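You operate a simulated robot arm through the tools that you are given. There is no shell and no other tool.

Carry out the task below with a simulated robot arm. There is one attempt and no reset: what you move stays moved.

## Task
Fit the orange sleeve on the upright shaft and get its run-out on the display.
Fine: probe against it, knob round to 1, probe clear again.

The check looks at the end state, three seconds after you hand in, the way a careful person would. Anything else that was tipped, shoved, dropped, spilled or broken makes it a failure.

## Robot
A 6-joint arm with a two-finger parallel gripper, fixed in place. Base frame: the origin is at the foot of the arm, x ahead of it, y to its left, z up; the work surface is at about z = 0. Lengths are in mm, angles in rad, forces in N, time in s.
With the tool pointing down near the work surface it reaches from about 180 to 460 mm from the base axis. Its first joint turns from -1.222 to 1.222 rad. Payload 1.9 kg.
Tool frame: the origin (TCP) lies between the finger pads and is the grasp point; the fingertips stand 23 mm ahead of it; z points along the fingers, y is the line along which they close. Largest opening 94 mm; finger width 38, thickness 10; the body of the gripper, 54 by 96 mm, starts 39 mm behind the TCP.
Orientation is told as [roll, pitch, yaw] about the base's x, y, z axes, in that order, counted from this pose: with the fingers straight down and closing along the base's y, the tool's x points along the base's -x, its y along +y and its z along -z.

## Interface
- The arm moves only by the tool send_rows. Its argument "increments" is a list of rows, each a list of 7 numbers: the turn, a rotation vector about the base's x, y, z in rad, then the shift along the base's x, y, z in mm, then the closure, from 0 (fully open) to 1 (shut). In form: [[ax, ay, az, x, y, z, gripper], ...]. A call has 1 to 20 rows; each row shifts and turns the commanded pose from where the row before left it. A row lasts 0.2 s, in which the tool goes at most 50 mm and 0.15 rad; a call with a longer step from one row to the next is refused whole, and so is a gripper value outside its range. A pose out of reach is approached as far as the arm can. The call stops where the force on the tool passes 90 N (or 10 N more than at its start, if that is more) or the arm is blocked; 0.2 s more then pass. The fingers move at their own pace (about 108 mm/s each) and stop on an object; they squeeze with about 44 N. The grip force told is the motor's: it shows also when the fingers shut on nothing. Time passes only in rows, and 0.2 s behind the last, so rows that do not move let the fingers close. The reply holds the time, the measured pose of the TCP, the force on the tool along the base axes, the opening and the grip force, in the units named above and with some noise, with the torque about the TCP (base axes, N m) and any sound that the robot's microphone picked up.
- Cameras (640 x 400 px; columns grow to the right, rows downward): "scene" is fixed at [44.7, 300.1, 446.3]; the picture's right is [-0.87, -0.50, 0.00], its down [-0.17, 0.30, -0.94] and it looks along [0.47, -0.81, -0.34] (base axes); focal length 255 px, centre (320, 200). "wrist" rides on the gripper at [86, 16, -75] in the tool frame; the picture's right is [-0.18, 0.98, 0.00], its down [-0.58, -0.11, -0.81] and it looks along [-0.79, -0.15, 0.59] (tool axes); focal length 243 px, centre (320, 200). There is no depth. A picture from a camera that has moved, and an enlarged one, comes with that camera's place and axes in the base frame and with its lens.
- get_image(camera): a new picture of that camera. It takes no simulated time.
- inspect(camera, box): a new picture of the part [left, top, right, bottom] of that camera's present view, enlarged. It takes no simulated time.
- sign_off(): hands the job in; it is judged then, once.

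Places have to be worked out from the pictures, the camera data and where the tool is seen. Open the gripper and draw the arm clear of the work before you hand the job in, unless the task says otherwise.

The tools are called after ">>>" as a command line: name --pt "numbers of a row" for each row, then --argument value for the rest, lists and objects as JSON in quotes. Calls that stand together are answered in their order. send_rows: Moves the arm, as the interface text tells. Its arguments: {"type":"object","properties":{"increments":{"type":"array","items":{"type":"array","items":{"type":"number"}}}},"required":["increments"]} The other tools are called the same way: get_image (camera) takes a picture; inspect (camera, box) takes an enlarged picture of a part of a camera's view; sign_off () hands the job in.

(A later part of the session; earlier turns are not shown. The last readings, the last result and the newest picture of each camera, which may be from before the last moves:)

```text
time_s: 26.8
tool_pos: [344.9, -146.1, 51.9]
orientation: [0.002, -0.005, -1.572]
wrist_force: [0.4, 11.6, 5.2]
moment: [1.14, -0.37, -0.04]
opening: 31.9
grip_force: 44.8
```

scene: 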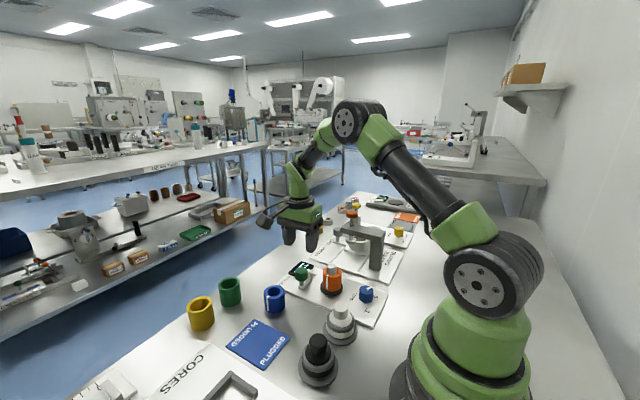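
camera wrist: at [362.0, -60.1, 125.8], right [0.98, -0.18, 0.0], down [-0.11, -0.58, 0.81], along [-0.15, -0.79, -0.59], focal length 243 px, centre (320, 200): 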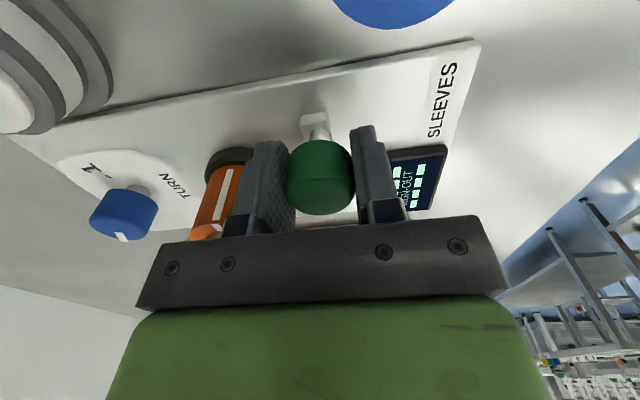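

Relieved to 12 N, so the slide runs with roughly +0.1 mm in y per -1 mm in x. I go on toward the sleeve along that skewed line.

>>> send_rows --pt "0 0 0 0 0.4 -0.1 0.8" --pt "0 0 0 -1.5 0.12 0 0.8" --pt "0 0 0 -1.5 0.12 0 0.8" --pt "0 0 0 -1.5 0.12 0 0.8" --pt "0 0 0 -1.5 0.12 0 0.8" --pt "0 0 0 0 0 0 0.8"

>>> inspect --camera "scene" --box '[300, 250, 348, 286]'

```text
time_s: 28.2
tool_pos: [338.9, -147.1, 52.6]
orientation: [0.002, -0.005, -1.568]
wrist_force: [0.6, -28.7, -8.7]
moment: [-0.07, 0.33, 0.01]
opening: 31.6
grip_force: 44.6
```

```text
11.11 times, centred on (324, 268) of scene
camera zoom: at [44.7, 300.1, 446.2], right [-0.87, -0.5, 0.0], down [-0.17, 0.3, -0.94], along [0.47, -0.81, -0.34], focal length 2830 px, centre (276, -556)
```

zoom: 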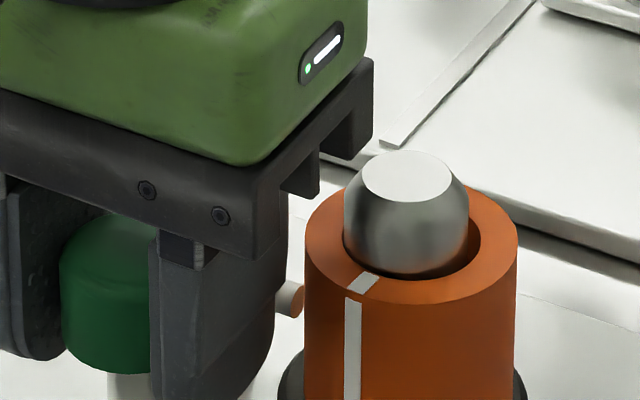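

Now it overshot to -29 N sideways, so I take the y shift back a little and advance in 1 mm steps, watching the x force for contact with the sleeve.

>>> send_rows --pt "0 0 0 0 -0.6 0.2 0.8" --pt "0 0 0 0 0 0 0.8"

>>> get_image --camera "wrist"

```text
time_s: 28.8
tool_pos: [340.8, -145.0, 51.3]
orientation: [0.001, -0.003, -1.571]
wrist_force: [-1.2, -28.8, -6.1]
moment: [-0.22, 0.34, 0.02]
opening: 31.7
grip_force: 45.3
```

```text
taken
camera wrist: at [355.9, -59.5, 125.7], right [0.98, -0.18, 0.0], down [-0.11, -0.58, 0.81], along [-0.15, -0.79, -0.59], focal length 243 px, centre (320, 200)
```

wrist: 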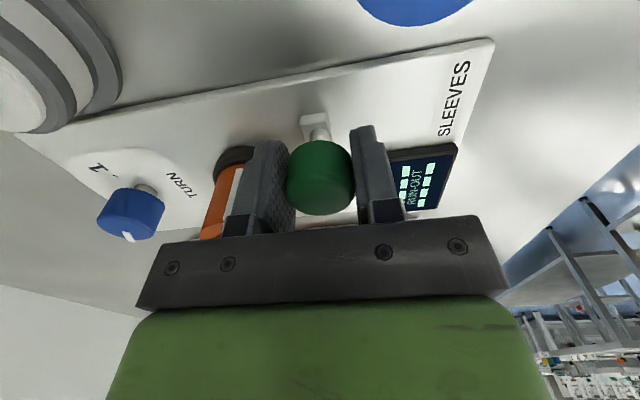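

The sideways reading stayed at -29 N, which looks like the pads' friction limit. I wait one moment and read again, then move a little more in -y.

>>> send_rows --pt "0 0 0 0 -0.4 0 0.8" --pt "0 0 0 0 0 0 0.8" --pt "0 0 0 0 0 0 0.8"

```text
time_s: 29.6
tool_pos: [339.0, -146.1, 51.6]
orientation: [-0.001, -0.001, -1.571]
wrist_force: [1.0, -17.1, -7.0]
moment: [-0.68, 0.36, 0.11]
opening: 31.9
grip_force: 44.9
```

It is relaxing. I take another 0.4 mm off and then advance in 1 mm steps in -x.

>>> send_rows --pt "0 0 0 0 -0.4 0 0.8" --pt "0 0 0 -1 0 0 0.8" --pt "0 0 0 -1 0 0 0.8" --pt "0 0 0 0 0 0 0.8"

>>> inspect --camera "scene" --box '[300, 250, 348, 286]'

```text
time_s: 30.6
tool_pos: [338.1, -145.5, 52.2]
orientation: [0.0, -0.002, -1.571]
wrist_force: [0.8, 3.7, 9.2]
moment: [-0.16, 0.19, 0.22]
opening: 31.7
grip_force: 45.1
```

```text
11.11 times, centred on (324, 268) of scene
camera zoom: at [44.7, 300.2, 446.2], right [-0.87, -0.5, 0.0], down [-0.17, 0.3, -0.94], along [0.47, -0.81, -0.34], focal length 2830 px, centre (276, -556)
```

zoom: 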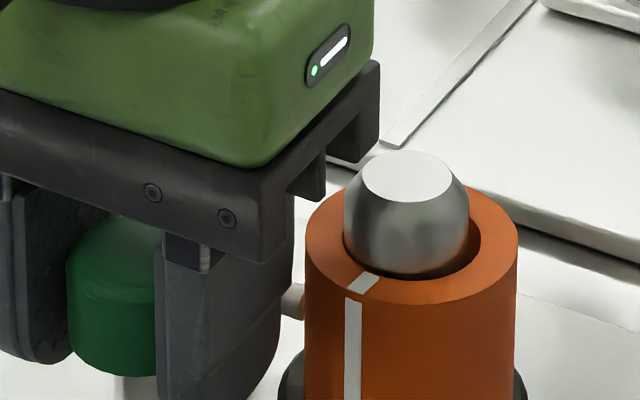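

Side force is now small and the tip is almost at the sleeve. I advance 1 mm at a time and watch the x force.

>>> send_rows --pt "0 0 0 -1 0 -0.2 0.8" --pt "0 0 0 -1 0 0 0.8" --pt "0 0 0 0 0 0 0.8"

>>> inspect --camera "scene" --box '[312, 258, 336, 282]'

>>> inspect --camera "wrist" --box '[360, 130, 480, 230]'

```text
time_s: 31.4
tool_pos: [337.6, -145.6, 51.7]
orientation: [0.005, -0.004, -1.573]
wrist_force: [10.9, 10.1, 19.6]
moment: [0.75, 0.27, -0.12]
opening: 31.6
grip_force: 45.4
```

```text
16.00 times, centred on (324, 270) of scene
camera zoom: at [44.6, 300.2, 446.3], right [-0.87, -0.5, 0.0], down [-0.17, 0.3, -0.94], along [0.47, -0.81, -0.34], focal length 4075 px, centre (256, -920)
```

zoom: 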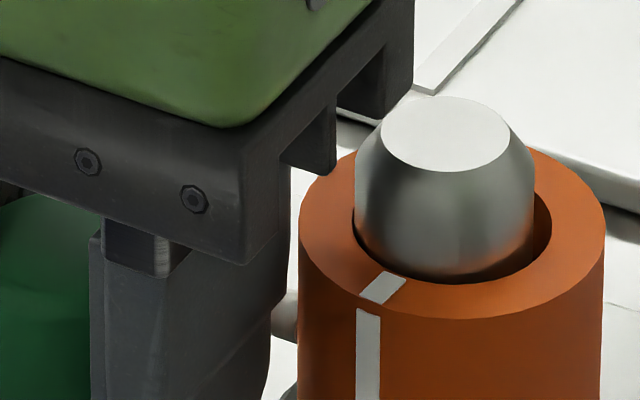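

```text
4.00 times, centred on (420, 180) of wrist
camera zoom: at [352.3, -59.4, 125.7], right [0.98, -0.18, 0.0], down [-0.11, -0.58, 0.81], along [-0.15, -0.79, -0.59], focal length 970 px, centre (-80, 280)
```

zoom: 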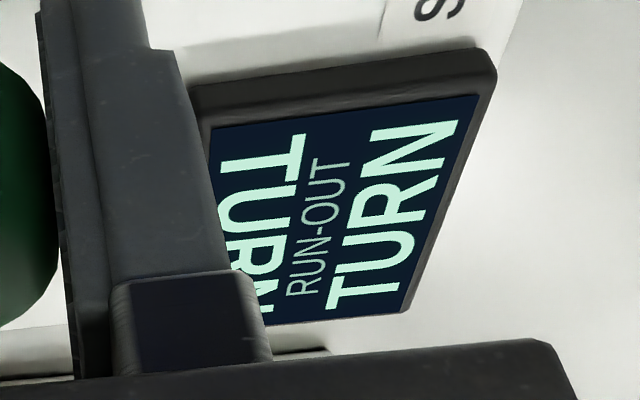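

The display now reads TURN: the probe is touching the sleeve (11 N in x). I relieve the vertical and sideways load slightly, then open the fingers just a few millimetres so as not to hit the sleeve.

>>> send_rows --pt "0 0 0 0 0.3 0.5 0.8" --pt "0 0 0 0 0 0 0.8"

```text
time_s: 32.0
tool_pos: [336.0, -146.3, 50.9]
orientation: [0.002, -0.005, -1.57]
wrist_force: [27.2, 12.8, 4.1]
moment: [0.83, 0.22, -0.11]
opening: 32.2
grip_force: 44.5
```

Contact force is 27 N, so the probe sits firmly on the sleeve. I ease x by 0.4 mm and open the fingers to about 38 mm.

>>> send_rows --pt "0 0 0 0.4 0 0 0.8" --pt "0 0 0 0 0 0 0.65" --pt "0 0 0 0 0 0 0.6" --pt "0 0 0 0 0 0 0.6" --pt "0 0 0 0 0 0 0.6"

>>> inspect --camera "wrist" --box '[240, 110, 480, 250]'

>>> inspect --camera "scene" --box '[290, 245, 354, 295]'

```text
time_s: 33.2
tool_pos: [335.5, -146.1, 52.1]
orientation: [-0.003, -0.002, -1.57]
wrist_force: [4.9, 1.6, -1.0]
moment: [0.03, -0.01, 0.05]
opening: 35.3
grip_force: 0.0
```

```text
2.67 times, centred on (360, 180) of wrist
camera zoom: at [351.4, -60.0, 125.1], right [0.98, -0.18, 0.0], down [-0.11, -0.58, 0.81], along [-0.15, -0.79, -0.59], focal length 647 px, centre (213, 253)
```

zoom: 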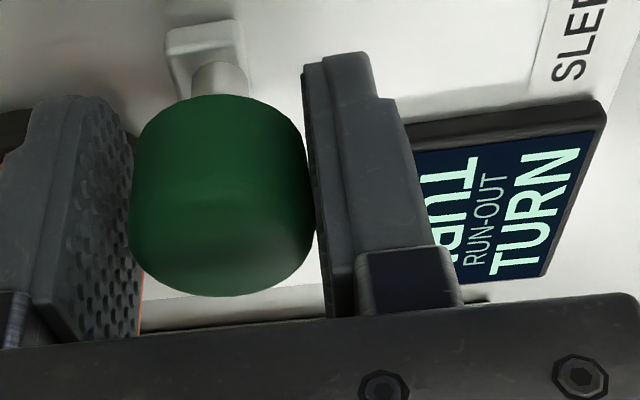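

```text
8.00 times, centred on (322, 270) of scene
camera zoom: at [44.7, 300.1, 446.3], right [-0.87, -0.5, 0.0], down [-0.17, 0.3, -0.94], along [0.47, -0.81, -0.34], focal length 2037 px, centre (304, -360)
```

zoom: 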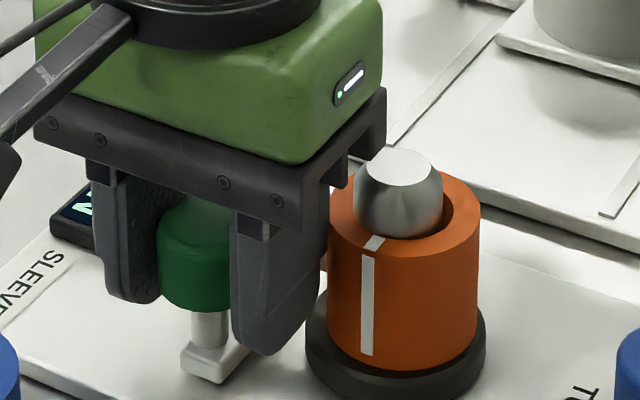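

The fingers came off the cap, and TURN still shows. The opening is 35.3 instead of 37.6 mm, so I check once more with a still row before lifting.

>>> send_rows --pt "0 0 0 0 0 0 0.6"

>>> inspect --camera "wrist" --box '[190, 130, 350, 240]'

>>> inspect --camera "scene" --box '[308, 255, 340, 287]'

```text
time_s: 33.6
tool_pos: [335.4, -145.6, 51.8]
orientation: [-0.001, -0.002, -1.571]
wrist_force: [5.1, 3.2, -1.7]
moment: [0.01, 0.0, -0.04]
opening: 35.9
grip_force: 0.0
```

```text
3.64 times, centred on (270, 185) of wrist
camera zoom: at [351.6, -59.9, 125.2], right [0.98, -0.18, 0.0], down [-0.11, -0.58, 0.81], along [-0.15, -0.79, -0.59], focal length 882 px, centre (502, 254)
```

zoom: 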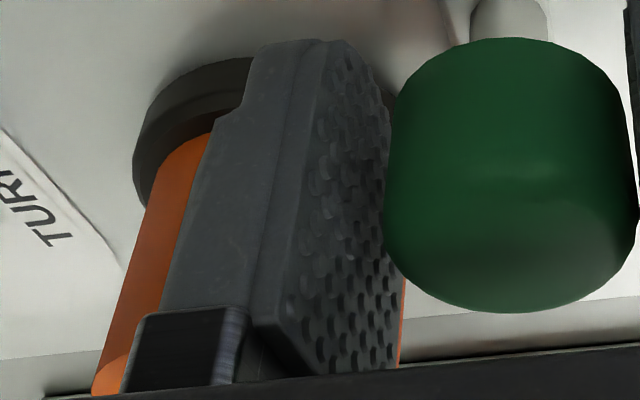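

```text
12.50 times, centred on (324, 271) of scene
camera zoom: at [44.7, 300.1, 446.3], right [-0.87, -0.5, 0.0], down [-0.17, 0.3, -0.94], along [0.47, -0.81, -0.34], focal length 3183 px, centre (270, -688)
```

zoom: 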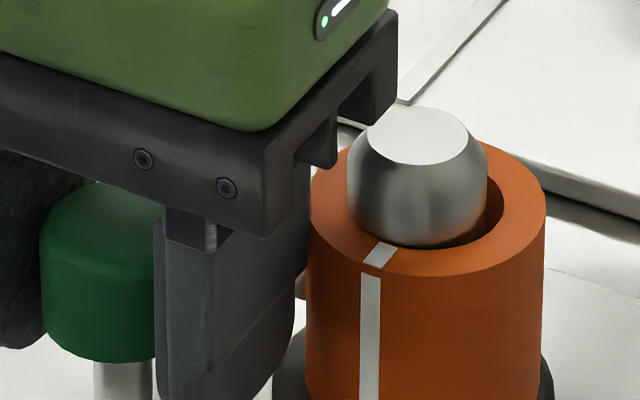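

A 5 N push remains, with the +x pad near the cap. I shift 1.2 mm to +x so that both pads are free, then lift straight up.

>>> send_rows --pt "0 0 0 0.7 0 0 0.6" --pt "0 0 0 0.5 0 0 0.6" --pt "0 0 0 0 0 0 0.6"

>>> inspect --camera "wrist" --box '[240, 110, 480, 250]'

```text
time_s: 34.4
tool_pos: [338.1, -145.1, 52.7]
orientation: [0.0, -0.004, -1.571]
wrist_force: [-0.2, -0.1, 0.7]
moment: [0.07, 0.01, 0.01]
opening: 37.7
grip_force: 0.0
```

```text
2.67 times, centred on (360, 180) of wrist
camera zoom: at [353.3, -59.9, 125.8], right [0.98, -0.18, 0.0], down [-0.11, -0.58, 0.81], along [-0.15, -0.79, -0.59], focal length 647 px, centre (213, 253)
```

zoom: 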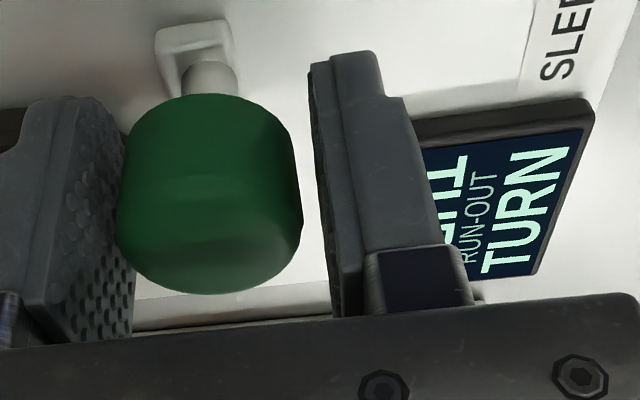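

All forces are zero and TURN still shows. I lift straight up and keep clear of the sleeve, then look at the knob.

>>> send_rows --pt "0 0 0 0 0 5 0.6" --pt "0 0 0 0 0 12 0.6" --pt "0 0 0 0 0 20 0.6" --pt "0 0 0 0 0 25 0.6" --pt "0 0 0 0 0 25 0.6" --pt "0 0 0 0 0 25 0.6" --pt "0 0 0 0 0 0 0.6"

>>> get_image --camera "wrist"

>>> inspect --camera "scene" --box '[280, 250, 400, 325]'

>>> inspect --camera "wrist" --box '[130, 80, 258, 180]'

```text
time_s: 36.0
tool_pos: [336.4, -146.5, 164.8]
orientation: [0.0, -0.003, -1.571]
wrist_force: [0.7, 0.1, -0.1]
moment: [0.02, 0.0, -0.03]
opening: 37.5
grip_force: 0.1
```

```text
taken
camera wrist: at [352.6, -59.8, 238.5], right [0.98, -0.18, 0.0], down [-0.11, -0.58, 0.81], along [-0.15, -0.79, -0.59], focal length 243 px, centre (320, 200)
```

wrist: 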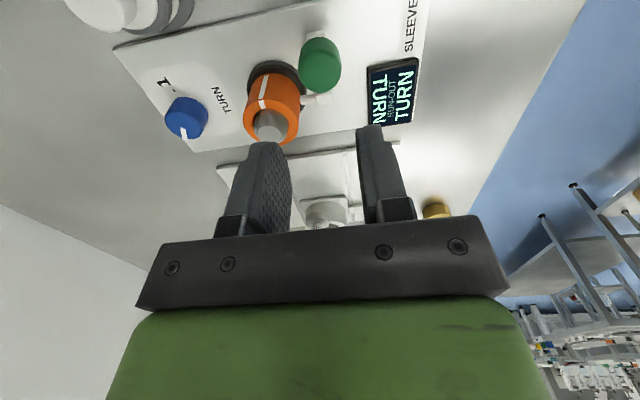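

```text
5.33 times, centred on (340, 288) of scene
camera zoom: at [44.7, 300.1, 446.3], right [-0.87, -0.5, 0.0], down [-0.17, 0.3, -0.94], along [0.47, -0.81, -0.34], focal length 1358 px, centre (213, -267)
```

zoom: 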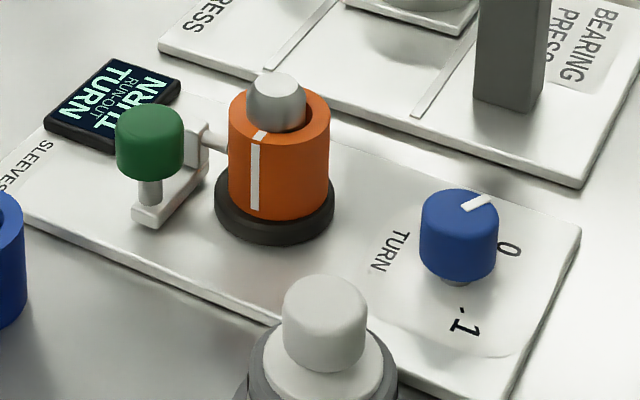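

```text
4.00 times, centred on (194, 130) of wrist
camera zoom: at [352.6, -59.8, 238.5], right [0.98, -0.18, 0.0], down [-0.11, -0.58, 0.81], along [-0.15, -0.79, -0.59], focal length 970 px, centre (824, 480)
```

zoom: 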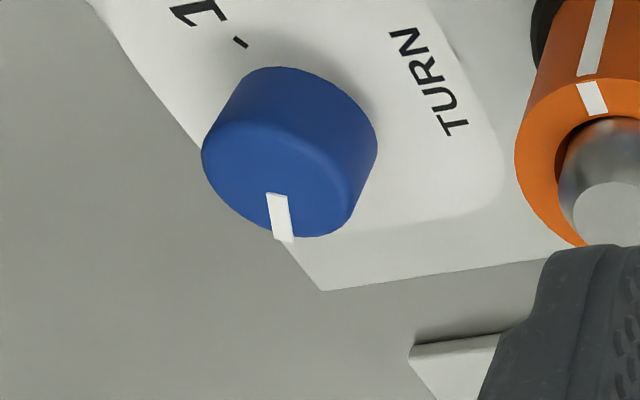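

The probe rests on the sleeve and the display says TURN. The knob at about (195, -178) points to 0 (-118° direction); 1 lies at about +122°, so it must go some 120° clockwise seen from above. I go over the knob with the tool turned to yaw +0.35 rad so that the coming turn is centred in the wrist's range.

>>> send_rows --pt "0 0 0.1478 -10.9 -2.4 0 0.6" --pt "0 0 0.1478 -10.9 -2.4 0 0.6" --pt "0 0 0.1478 -10.9 -2.4 0 0.55" --pt "0 0 0.1478 -10.9 -2.4 0 0.5" --pt "0 0 0.1478 -10.9 -2.4 0 0.468" --pt "0 0 0.1478 -10.9 -2.4 0 0.468" --pt "0 0 0.1478 -10.9 -2.4 0 0.468" --pt "0 0 0.1478 -10.9 -2.4 0 0.468" --pt "0 0 0.1478 -10.9 -2.4 0 0.468" --pt "0 0 0.1478 -10.9 -2.4 0 0.468" --pt "0 0 0.1478 -10.9 -2.4 0 0.468" --pt "0 0 0.1478 -10.9 -2.4 0 0.468" --pt "0 0 0.1478 -10.9 -2.4 0 0.468" --pt "0 0 0 0 0 0 0.468" --pt "0 0 0 0 0 0 0.468"

>>> get_image --camera "wrist"

>>> get_image --camera "scene"

```text
time_s: 39.2
tool_pos: [195.9, -176.1, 163.9]
orientation: [0.0, -0.003, 0.352]
wrist_force: [-0.1, 0.0, 0.6]
moment: [0.01, -0.04, 0.02]
opening: 50.0
grip_force: 0.0
```

```text
taken
camera wrist: at [108.2, -191.7, 237.8], right [-0.17, 0.99, 0.0], down [0.58, 0.1, 0.81], along [0.8, 0.13, -0.59], focal length 243 px, centre (320, 200)
```

wrist: 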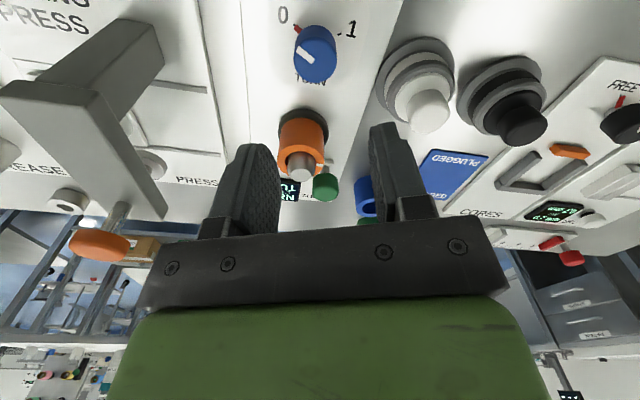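

```text
taken
```

scene: 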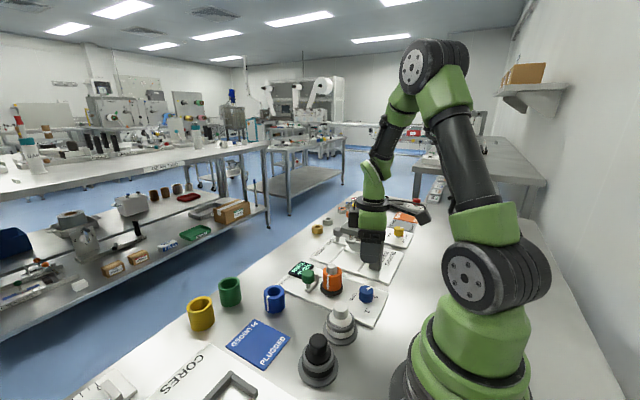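

The wrist view shows the knob with the 0 and 1 marks; there is something red beside the 0. I enlarge it.

>>> inspect --camera "wrist" --box '[265, 0, 375, 90]'

>>> inspect --camera "wrist" --box '[260, 90, 380, 210]'

```text
4.44 times, centred on (320, 45) of wrist
camera zoom: at [108.2, -191.7, 237.8], right [-0.17, 0.99, 0.0], down [0.58, 0.1, 0.81], along [0.8, 0.13, -0.59], focal length 1078 px, centre (320, 889)
```

zoom: 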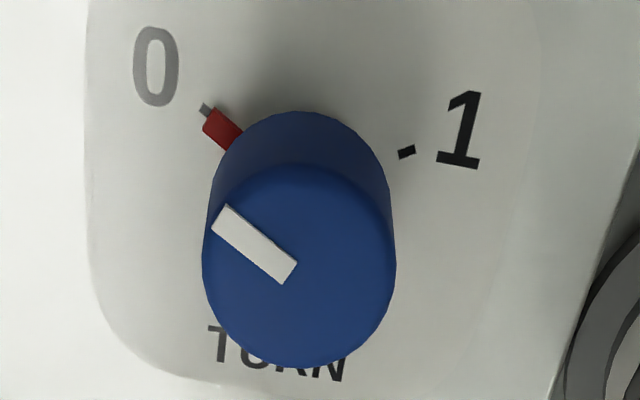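

```text
3.33 times, centred on (320, 150) of wrist
camera zoom: at [108.2, -191.7, 237.8], right [-0.17, 0.99, 0.0], down [0.58, 0.1, 0.81], along [0.8, 0.13, -0.59], focal length 809 px, centre (320, 367)
```

zoom: 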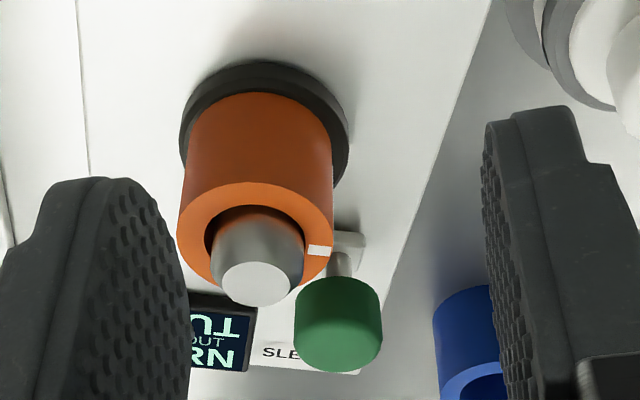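

The knob turns from 0 (red tab and white line at the 0 tick) clockwise to the 1 tick, roughly 125 to 130°. Its axis is at about (194.7, -180.8), so I shift by (+0.3, -3.6) and descend to z ≈ 45, leaving the fingertips at knob bottom height above the red tab.

>>> send_rows --pt "0 0 0 0.3 -3.6 0 0.468" --pt "0 0 0 0 0 -25 0.468" --pt "0 0 0 0 0 -25 0.468" --pt "0 0 0 0 0 -25 0.468" --pt "0 0 0 0 0 -15 0.468" --pt "0 0 0 0 0 0 0.468" --pt "0 0 0 0 0 0 0.468"

>>> get_image --camera "wrist"

>>> inspect --camera "scene" --box '[300, 230, 428, 320]'

```text
time_s: 40.8
tool_pos: [196.1, -181.3, 73.7]
orientation: [0.001, -0.004, 0.35]
wrist_force: [-1.0, -0.4, 0.2]
moment: [0.0, 0.0, 0.01]
opening: 50.1
grip_force: 0.0
```

```text
taken
camera wrist: at [108.8, -195.5, 147.4], right [-0.17, 0.99, 0.0], down [0.58, 0.1, 0.81], along [0.8, 0.13, -0.59], focal length 243 px, centre (320, 200)
```

wrist: 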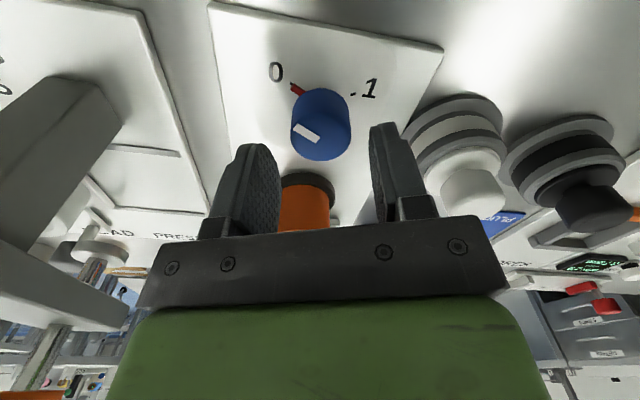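

```text
4.44 times, centred on (364, 275) of scene
camera zoom: at [44.7, 300.1, 446.3], right [-0.87, -0.5, 0.0], down [-0.17, 0.3, -0.94], along [0.47, -0.81, -0.34], focal length 1132 px, centre (124, -133)
```

zoom: 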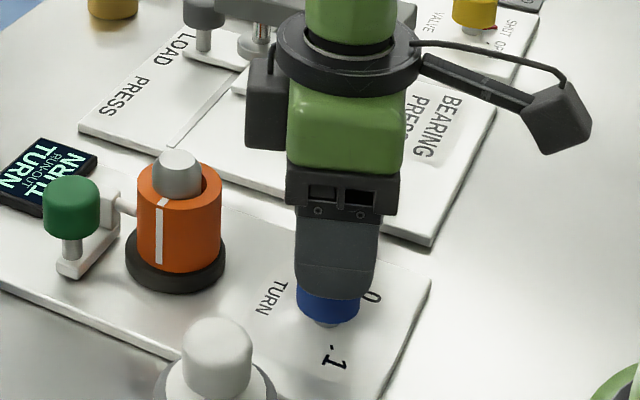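

The knob is centred between the fingers sideways; I enlarge to check the fore-aft position before the final descent.

>>> inspect --camera "wrist" --box '[260, 60, 380, 180]'

```text
3.33 times, centred on (320, 120) of wrist
camera zoom: at [108.8, -195.5, 147.4], right [-0.17, 0.99, 0.0], down [0.58, 0.1, 0.81], along [0.8, 0.13, -0.59], focal length 809 px, centre (320, 467)
```

zoom: 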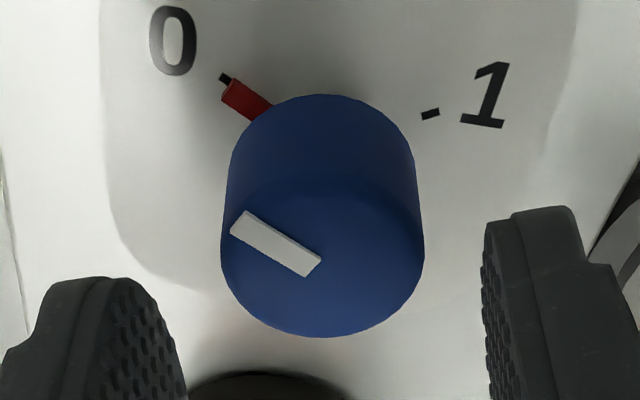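

The knob axis lies about 1 mm nearer the base than the TCP; I correct that, descend the last 28 mm and close gently on the knob.

>>> send_rows --pt "0 0 0 -1.0 0 -8 0.468" --pt "0 0 0 0 0 -10 0.468" --pt "0 0 0 0 0 -7 0.468" --pt "0 0 0 0 0 -3 0.468" --pt "0 0 0 0 0 0 0.468"

>>> get_image --camera "wrist"

>>> inspect --camera "scene" --box '[320, 250, 416, 310]'

```text
time_s: 42.0
tool_pos: [195.4, -179.8, 45.7]
orientation: [0.001, -0.003, 0.35]
wrist_force: [0.5, -0.2, 0.6]
moment: [0.02, -0.01, -0.02]
opening: 49.8
grip_force: 0.0
```

```text
taken
camera wrist: at [108.1, -195.3, 119.4], right [-0.17, 0.99, 0.0], down [0.58, 0.1, 0.81], along [0.8, 0.13, -0.59], focal length 243 px, centre (320, 200)
```

wrist: 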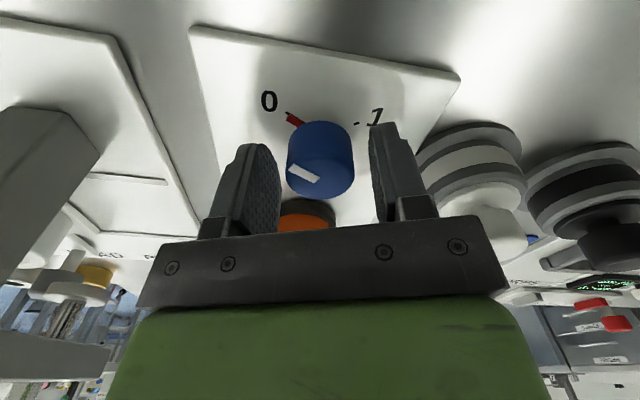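

```text
6.67 times, centred on (368, 280) of scene
camera zoom: at [44.7, 300.1, 446.3], right [-0.87, -0.5, 0.0], down [-0.17, 0.3, -0.94], along [0.47, -0.81, -0.34], focal length 1698 px, centre (0, -333)
```

zoom: 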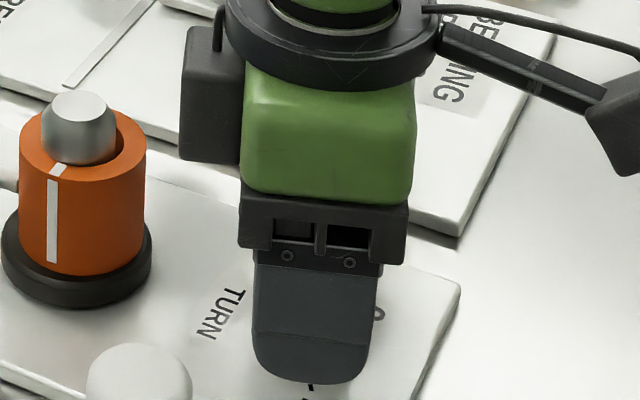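

The fingers are either side of the knob, nothing touched. I close on it.

>>> send_rows --pt "0 0 0 0 0 0 0.55" --pt "0 0 0 0 0 0 0.62" --pt "0 0 0 0 0 0 0.8" --pt "0 0 0 0 0 0 0.8" --pt "0 0 0 0 0 0 0.8"

>>> get_image --camera "wrist"

```text
time_s: 43.2
tool_pos: [194.9, -180.0, 46.4]
orientation: [0.001, -0.004, 0.351]
wrist_force: [1.3, -7.0, -5.4]
moment: [0.31, 0.35, 0.0]
opening: 32.9
grip_force: 44.9
```

```text
taken
camera wrist: at [108.1, -195.4, 119.4], right [-0.17, 0.99, 0.0], down [0.58, 0.1, 0.81], along [0.8, 0.13, -0.59], focal length 243 px, centre (320, 200)
```

wrist: 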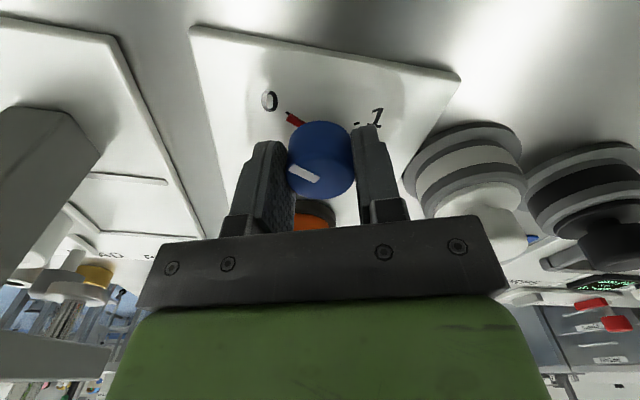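

Knob gripped (32.9 mm) with only a small side load. I turn it 0.4 rad clockwise and check that it follows.

>>> send_rows --pt "0 0 -0.1 0 0 0 0.8" --pt "0 0 -0.1 0 0 0 0.8" --pt "0 0 -0.1 0 0 0 0.8" --pt "0 0 -0.1 0 0 0 0.8" --pt "0 0 0 0 0 0 0.8"

>>> inspect --camera "wrist" --box '[230, 70, 410, 210]'

>>> inspect --camera "scene" --box '[280, 250, 400, 325]'

```text
time_s: 44.4
tool_pos: [195.6, -180.2, 46.1]
orientation: [0.001, 0.0, -0.05]
wrist_force: [-0.7, 13.2, -13.1]
moment: [-0.26, -0.54, -0.03]
opening: 33.2
grip_force: 44.9
```

```text
2.86 times, centred on (320, 140) of wrist
camera zoom: at [108.9, -160.0, 119.9], right [0.23, 0.97, 0.0], down [0.57, -0.14, 0.81], along [0.78, -0.19, -0.59], focal length 693 px, centre (320, 371)
```

zoom: 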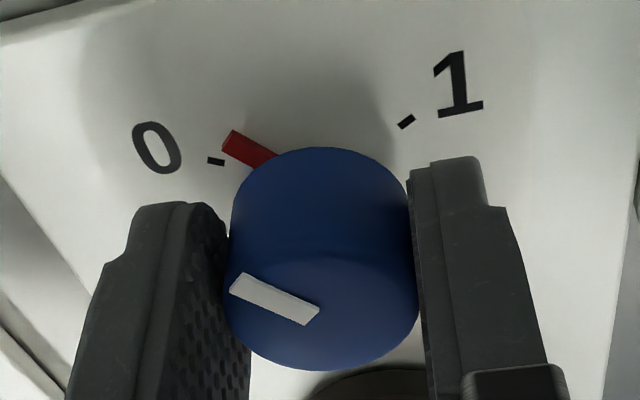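

```text
5.33 times, centred on (340, 288) of scene
camera zoom: at [44.7, 300.1, 446.3], right [-0.87, -0.5, 0.0], down [-0.17, 0.3, -0.94], along [0.47, -0.81, -0.34], focal length 1358 px, centre (213, -267)
```

zoom: 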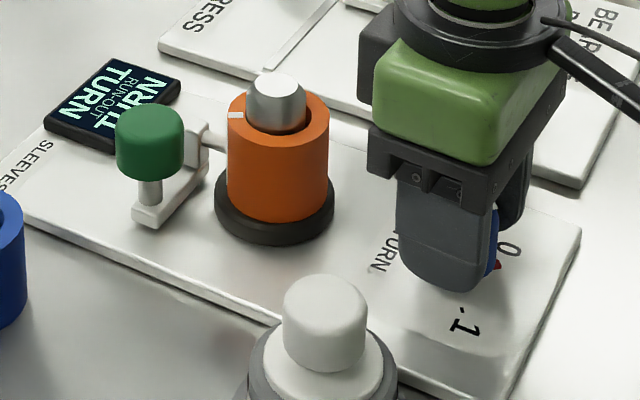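

It works: the red tab has left 0, the sleeve's mark has turned with the shaft, and no slip at the knob. I continue clockwise by another 1.2 rad.

>>> send_rows --pt "0 0 -0.1 0 0 0 0.8" --pt "0 0 -0.1 0 0 0 0.8" --pt "0 0 -0.1 0 0 0 0.8" --pt "0 0 -0.1 0 0 0 0.8" --pt "0 0 -0.1 0 0 0 0.8" --pt "0 0 -0.1 0 0 0 0.8" --pt "0 0 0 0 0 0 0.8"

>>> get_image --camera "wrist"

>>> inspect --camera "scene" --box '[280, 240, 410, 325]'

```text
time_s: 46.0
tool_pos: [194.5, -179.8, 46.1]
orientation: [0.002, 0.002, -0.649]
wrist_force: [25.9, 60.9, -12.7]
moment: [0.45, 0.1, 0.06]
opening: 32.8
grip_force: 45.0
```

```text
taken
camera wrist: at [135.5, -114.8, 120.3], right [0.74, 0.67, 0.0], down [0.4, -0.44, 0.81], along [0.54, -0.6, -0.59], focal length 243 px, centre (320, 200)
```

wrist: 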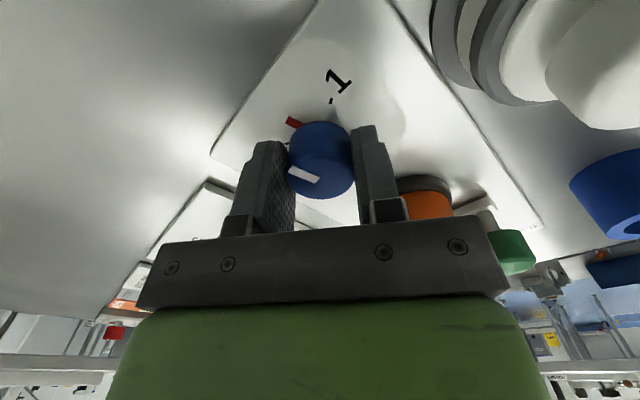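

```text
4.71 times, centred on (345, 282) of scene
camera zoom: at [44.7, 300.1, 446.3], right [-0.87, -0.5, 0.0], down [-0.17, 0.3, -0.94], along [0.47, -0.81, -0.34], focal length 1198 px, centre (202, -188)
```

zoom: 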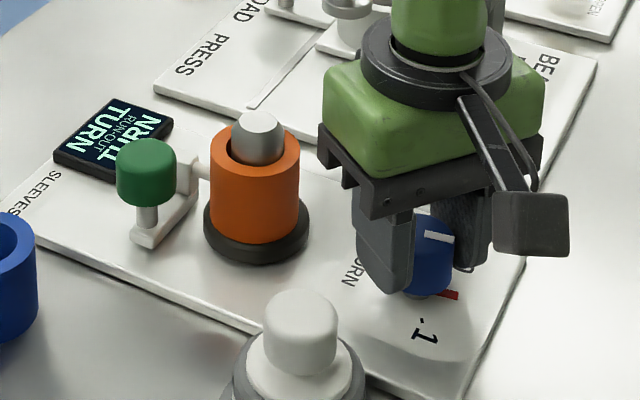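

The knob follows, but a 66 N side load has built up: the knob axis is a bit to +x/+y of my tool centre. I shift the tool that way in small steps to relieve it before turning on.

>>> send_rows --pt "0 0 0 0.5 0.5 0.2 0.8" --pt "0 0 0 0.5 0.5 0.2 0.8" --pt "0 0 0 0 0 0 0.8"

```text
time_s: 46.8
tool_pos: [194.0, -179.8, 46.6]
orientation: [-0.002, 0.002, -0.651]
wrist_force: [0.3, 35.4, -10.6]
moment: [0.1, 0.13, 0.0]
opening: 32.7
grip_force: 44.6
```

Relieved in x; 35 N remain in y. I shift another 1.2 mm in +y and a touch up.

>>> send_rows --pt "0 0 0 0.2 0.6 0.3 0.8" --pt "0 0 0 0.2 0.6 0.1 0.8" --pt "0 0 0 0 0 0 0.8"

```text
time_s: 47.6
tool_pos: [195.1, -178.6, 45.6]
orientation: [0.0, -0.002, -0.654]
wrist_force: [-45.5, -23.6, -22.5]
moment: [0.14, 0.66, -0.09]
opening: 33.0
grip_force: 45.4
```

Slightly overshot (the arm settles slowly). I step back about 0.5 mm and let it settle.

>>> send_rows --pt "0 0 0 -0.4 -0.3 0.2 0.8" --pt "0 0 0 0 0 0 0.8" --pt "0 0 0 0 0 0 0.8"

```text
time_s: 48.4
tool_pos: [195.1, -179.3, 47.1]
orientation: [0.0, -0.002, -0.651]
wrist_force: [-49.5, -30.3, -24.9]
moment: [-0.07, 0.28, -0.06]
opening: 32.9
grip_force: 45.1
```

The force lags the commands, so I wait a few rows without moving to see where it settles.

>>> send_rows --pt "0 0 0 0 0 0 0.8" --pt "0 0 0 0 0 0 0.8" --pt "0 0 0 0 0 0 0.8" --pt "0 0 0 0 0 0 0.8"

```text
time_s: 49.4
tool_pos: [196.9, -179.3, 46.6]
orientation: [0.001, -0.003, -0.654]
wrist_force: [-50.0, -30.8, -23.9]
moment: [-0.16, 0.25, -0.09]
opening: 32.8
grip_force: 45.2
```

It is steady at about -58 N along the closing direction, so I step back by another 0.6 mm.

>>> send_rows --pt "0 0 0 -0.5 -0.4 0.3 0.8" --pt "0 0 0 0 0 0 0.8" --pt "0 0 0 0 0 0 0.8"

```text
time_s: 50.2
tool_pos: [195.1, -179.2, 47.7]
orientation: [0.001, -0.003, -0.647]
wrist_force: [-28.4, -25.3, -33.3]
moment: [-0.03, 0.18, -0.03]
opening: 32.9
grip_force: 45.5
```

Easing. One more small step back in x/y and 0.8 mm down, since the pads are being held down by friction on the knob.

>>> send_rows --pt "0 0 0 -0.3 -0.3 -0.8 0.8" --pt "0 0 0 0 0 0 0.8" --pt "0 0 0 0 0 0 0.8"

```text
time_s: 51.0
tool_pos: [195.7, -179.7, 47.8]
orientation: [0.001, -0.003, -0.647]
wrist_force: [-15.6, 2.4, 24.1]
moment: [-0.06, 0.13, -0.01]
opening: 33.0
grip_force: 45.0
```

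Loads are small now. From the two alignments, the knob axis is about (+1.0, -0.8) mm from the tool centre, so I add that shift while turning a further 0.5 rad.

>>> send_rows --pt "0 0 0 0.4 -0.3 -0.2 0.8" --pt "0 0 -0.1 0.2 -0.2 0 0.8" --pt "0 0 -0.1 0.2 -0.1 0 0.8" --pt "0 0 -0.1 0.2 -0.1 0 0.8" --pt "0 0 -0.1 0 0 0 0.8" --pt "0 0 -0.1 0 0 0 0.8" --pt "0 0 0 0 0 0 0.8"

>>> get_image --camera "wrist"

>>> inspect --camera "scene" --box '[280, 240, 410, 325]'

```text
time_s: 52.6
tool_pos: [195.9, -179.7, 47.6]
orientation: [0.003, -0.001, -1.153]
wrist_force: [-12.1, -6.2, 8.7]
moment: [1.06, 0.75, -0.02]
opening: 32.6
grip_force: 45.1
```

```text
taken
camera wrist: at [175.3, -94.6, 120.5], right [0.97, 0.23, 0.0], down [0.14, -0.57, 0.81], along [0.19, -0.79, -0.59], focal length 243 px, centre (320, 200)
```

wrist: 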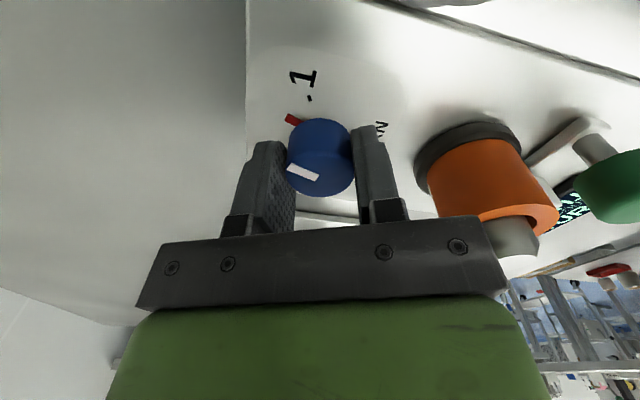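

```text
4.71 times, centred on (345, 282) of scene
camera zoom: at [44.7, 300.2, 446.2], right [-0.87, -0.5, 0.0], down [-0.17, 0.3, -0.94], along [0.47, -0.81, -0.34], focal length 1198 px, centre (202, -188)
```

zoom: 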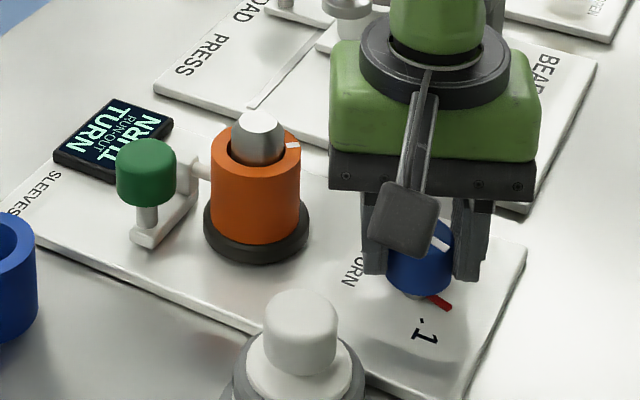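

Loads stay low and the red tab nears the 1 tick. I enlarge to measure the remaining angle.

>>> inspect --camera "wrist" --box '[260, 60, 380, 200]'

```text
2.86 times, centred on (320, 130) of wrist
camera zoom: at [175.3, -94.6, 120.5], right [0.97, 0.23, 0.0], down [0.14, -0.57, 0.81], along [0.19, -0.79, -0.59], focal length 693 px, centre (320, 400)
```

zoom: 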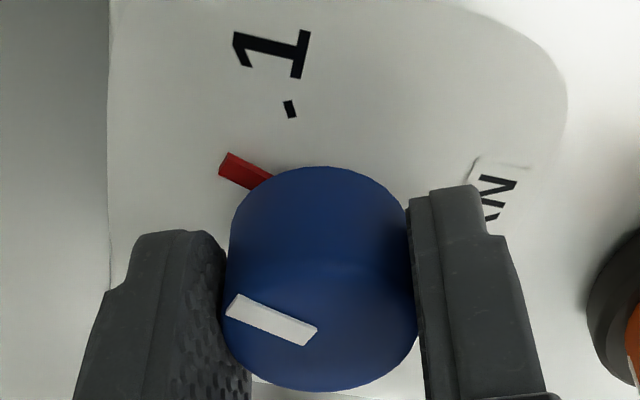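

About 45° (0.78 rad) remain to the 1 tick. I turn 0.65 rad more, then measure again.

>>> send_rows --pt "0 0 -0.1 0 0 0 0.8" --pt "0 0 -0.1 0 0 0 0.8" --pt "0 0 -0.1 0 0 0 0.8" --pt "0 0 -0.1 0 0 0 0.8" --pt "0 0 -0.1 0 0 0 0.8" --pt "0 0 -0.1 0 0 0 0.8" --pt "0 0 -0.05 0 0 0 0.8" --pt "0 0 0 0 0 0 0.8"

>>> inspect --camera "wrist" --box '[260, 60, 380, 200]'

>>> inspect --camera "scene" --box '[280, 240, 410, 325]'

```text
time_s: 54.4
tool_pos: [196.3, -179.3, 46.2]
orientation: [-0.002, -0.002, -1.801]
wrist_force: [-21.0, 0.3, 15.8]
moment: [0.85, 0.1, -0.05]
opening: 33.0
grip_force: 44.6
```

```text
2.86 times, centred on (320, 130) of wrist
camera zoom: at [231.5, -99.8, 120.1], right [0.92, -0.4, 0.0], down [-0.24, -0.54, 0.81], along [-0.33, -0.74, -0.59], focal length 693 px, centre (320, 400)
```

zoom: 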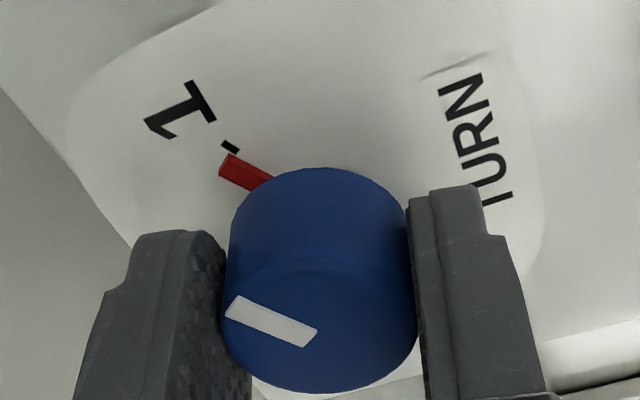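

```text
4.71 times, centred on (345, 282) of scene
camera zoom: at [44.7, 300.2, 446.2], right [-0.87, -0.5, 0.0], down [-0.17, 0.3, -0.94], along [0.47, -0.81, -0.34], focal length 1198 px, centre (202, -188)
```

zoom: 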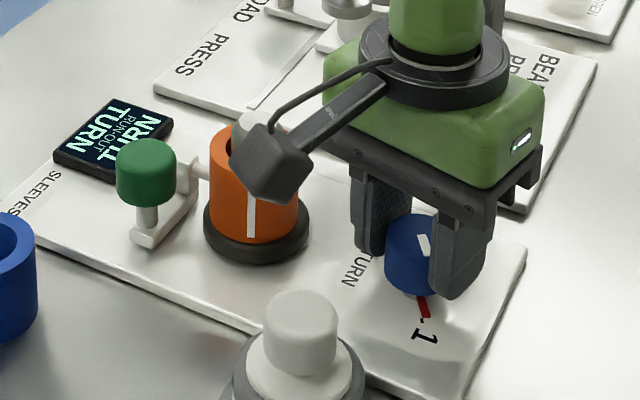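

About 7.5° (0.13 rad) remain. I turn that in small steps and watch for the torque and the display.

>>> send_rows --pt "0 0 -0.05 0 0 0 0.8" --pt "0 0 -0.05 0 0 0 0.8" --pt "0 0 -0.03 0 0 0 0.8" --pt "0 0 0 0 0 0 0.8"

>>> inspect --camera "wrist" --box '[260, 60, 380, 200]'

>>> inspect --camera "scene" --box '[280, 240, 410, 325]'

```text
time_s: 55.4
tool_pos: [195.6, -180.2, 46.1]
orientation: [-0.001, -0.001, -1.93]
wrist_force: [-26.9, 0.9, 6.8]
moment: [-0.13, 0.32, 0.95]
opening: 33.1
grip_force: 45.3
```

```text
2.86 times, centred on (320, 130) of wrist
camera zoom: at [241.4, -105.2, 120.0], right [0.86, -0.52, 0.0], down [-0.3, -0.51, 0.81], along [-0.42, -0.69, -0.59], focal length 693 px, centre (320, 400)
```

zoom: 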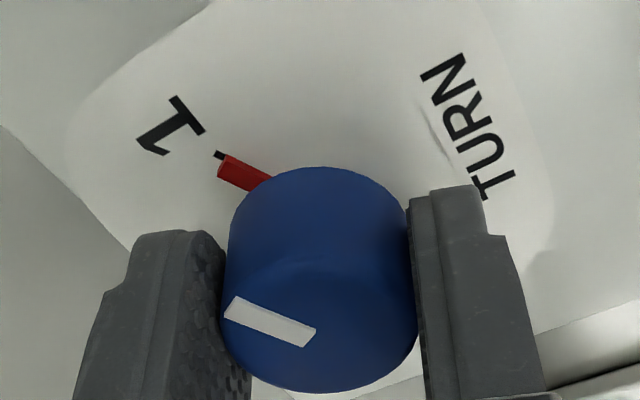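

```text
4.71 times, centred on (345, 282) of scene
camera zoom: at [44.7, 300.2, 446.2], right [-0.87, -0.5, 0.0], down [-0.17, 0.3, -0.94], along [0.47, -0.81, -0.34], focal length 1198 px, centre (202, -188)
```

zoom: 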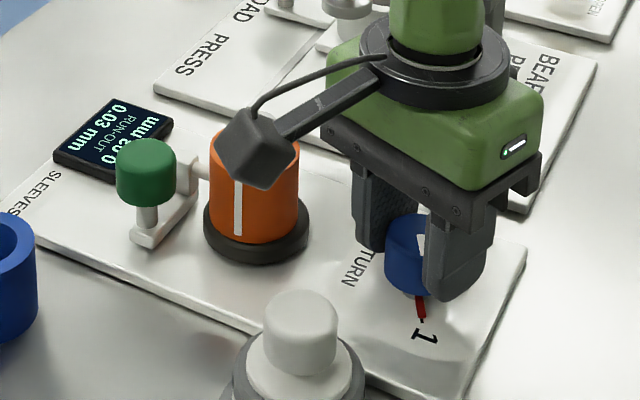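

The display now reads 0.03 mm and the red tab is at the 1 tick, with 0.95 N·m against the stop. I ease the side load and torque very slightly and open the fingers.

>>> send_rows --pt "0 0 0.01 -0.4 0 0 0.8" --pt "0 0 0 0 0 0 0.8" --pt "0 0 0 0 0 0 0.65" --pt "0 0 0 0 0 0 0.55" --pt "0 0 0 0 0 0 0.5" --pt "0 0 0 0 0 0 0.5"

>>> inspect --camera "wrist" --box '[260, 60, 380, 200]'

>>> inspect --camera "scene" --box '[280, 240, 410, 325]'

```text
time_s: 56.8
tool_pos: [195.9, -180.6, 46.3]
orientation: [0.001, -0.003, -1.918]
wrist_force: [0.5, 1.6, 0.1]
moment: [-0.04, 0.0, -0.01]
opening: 46.9
grip_force: 0.2
```

```text
2.86 times, centred on (320, 130) of wrist
camera zoom: at [240.5, -105.2, 120.2], right [0.86, -0.51, 0.0], down [-0.3, -0.51, 0.81], along [-0.41, -0.7, -0.59], focal length 693 px, centre (320, 400)
```

zoom: 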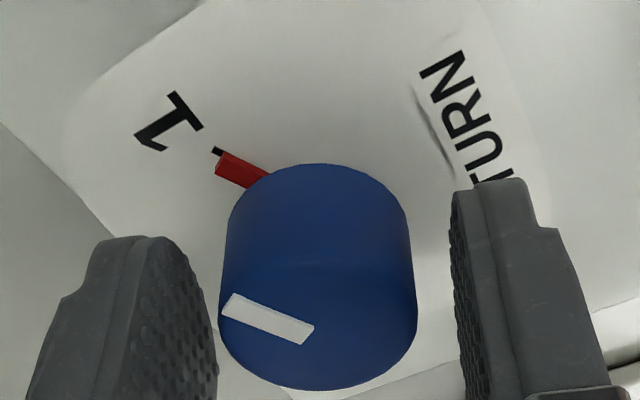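

```text
4.71 times, centred on (345, 282) of scene
camera zoom: at [44.7, 300.1, 446.3], right [-0.87, -0.5, 0.0], down [-0.17, 0.3, -0.94], along [0.47, -0.81, -0.34], focal length 1198 px, centre (202, -188)
```

zoom: 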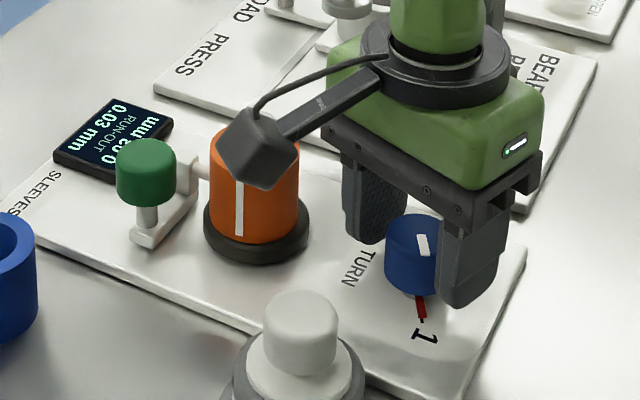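

The knob stays at 1 and the display holds 0.03 mm. I lift straight up, and then carry the tool back over the probe cap with yaw -90°, fingers at 37.6 mm as before.

>>> send_rows --pt "0 0 0 0 0 6 0.5" --pt "0 0 0 0 0 15 0.5" --pt "0 0 0 0 0 25 0.5" --pt "0 0 0 0 0 25 0.5" --pt "0 0 0 0 0 25 0.5" --pt "0 0 0 0 0 22 0.5" --pt "0 0 0.1157 14.15 3.43 0 0.5" --pt "0 0 0.1157 14.15 3.43 0 0.5" --pt "0 0 0.1157 14.15 3.43 0 0.55" --pt "0 0 0 14.15 3.43 0 0.6" --pt "0 0 0 14.15 3.43 0 0.6" --pt "0 0 0 14.15 3.43 0 0.6" --pt "0 0 0 14.15 3.43 0 0.6" --pt "0 0 0 14.15 3.43 0 0.6" --pt "0 0 0 14.15 3.43 0 0.6" --pt "0 0 0 14.15 3.43 0 0.6" --pt "0 0 0 0 0 0 0.6" --pt "0 0 0 0 0 0 0.6"

>>> get_image --camera "wrist"

>>> inspect --camera "scene" --box '[280, 250, 400, 325]'

```text
time_s: 60.6
tool_pos: [337.5, -146.3, 165.0]
orientation: [0.002, -0.005, -1.572]
wrist_force: [-1.1, 0.4, -0.8]
moment: [0.0, 0.0, 0.01]
opening: 37.5
grip_force: 0.0
```

```text
taken
camera wrist: at [352.9, -60.8, 238.5], right [0.98, -0.18, 0.0], down [-0.11, -0.58, 0.81], along [-0.15, -0.79, -0.59], focal length 243 px, centre (320, 200)
```

wrist: 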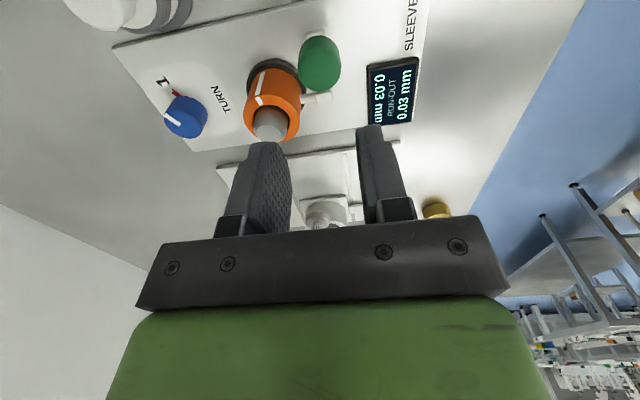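

```text
5.33 times, centred on (340, 288) of scene
camera zoom: at [44.7, 300.1, 446.3], right [-0.87, -0.5, 0.0], down [-0.17, 0.3, -0.94], along [0.47, -0.81, -0.34], focal length 1358 px, centre (213, -267)
```

zoom: 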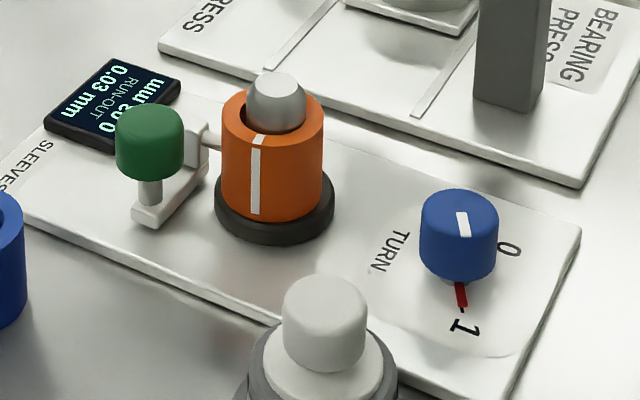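

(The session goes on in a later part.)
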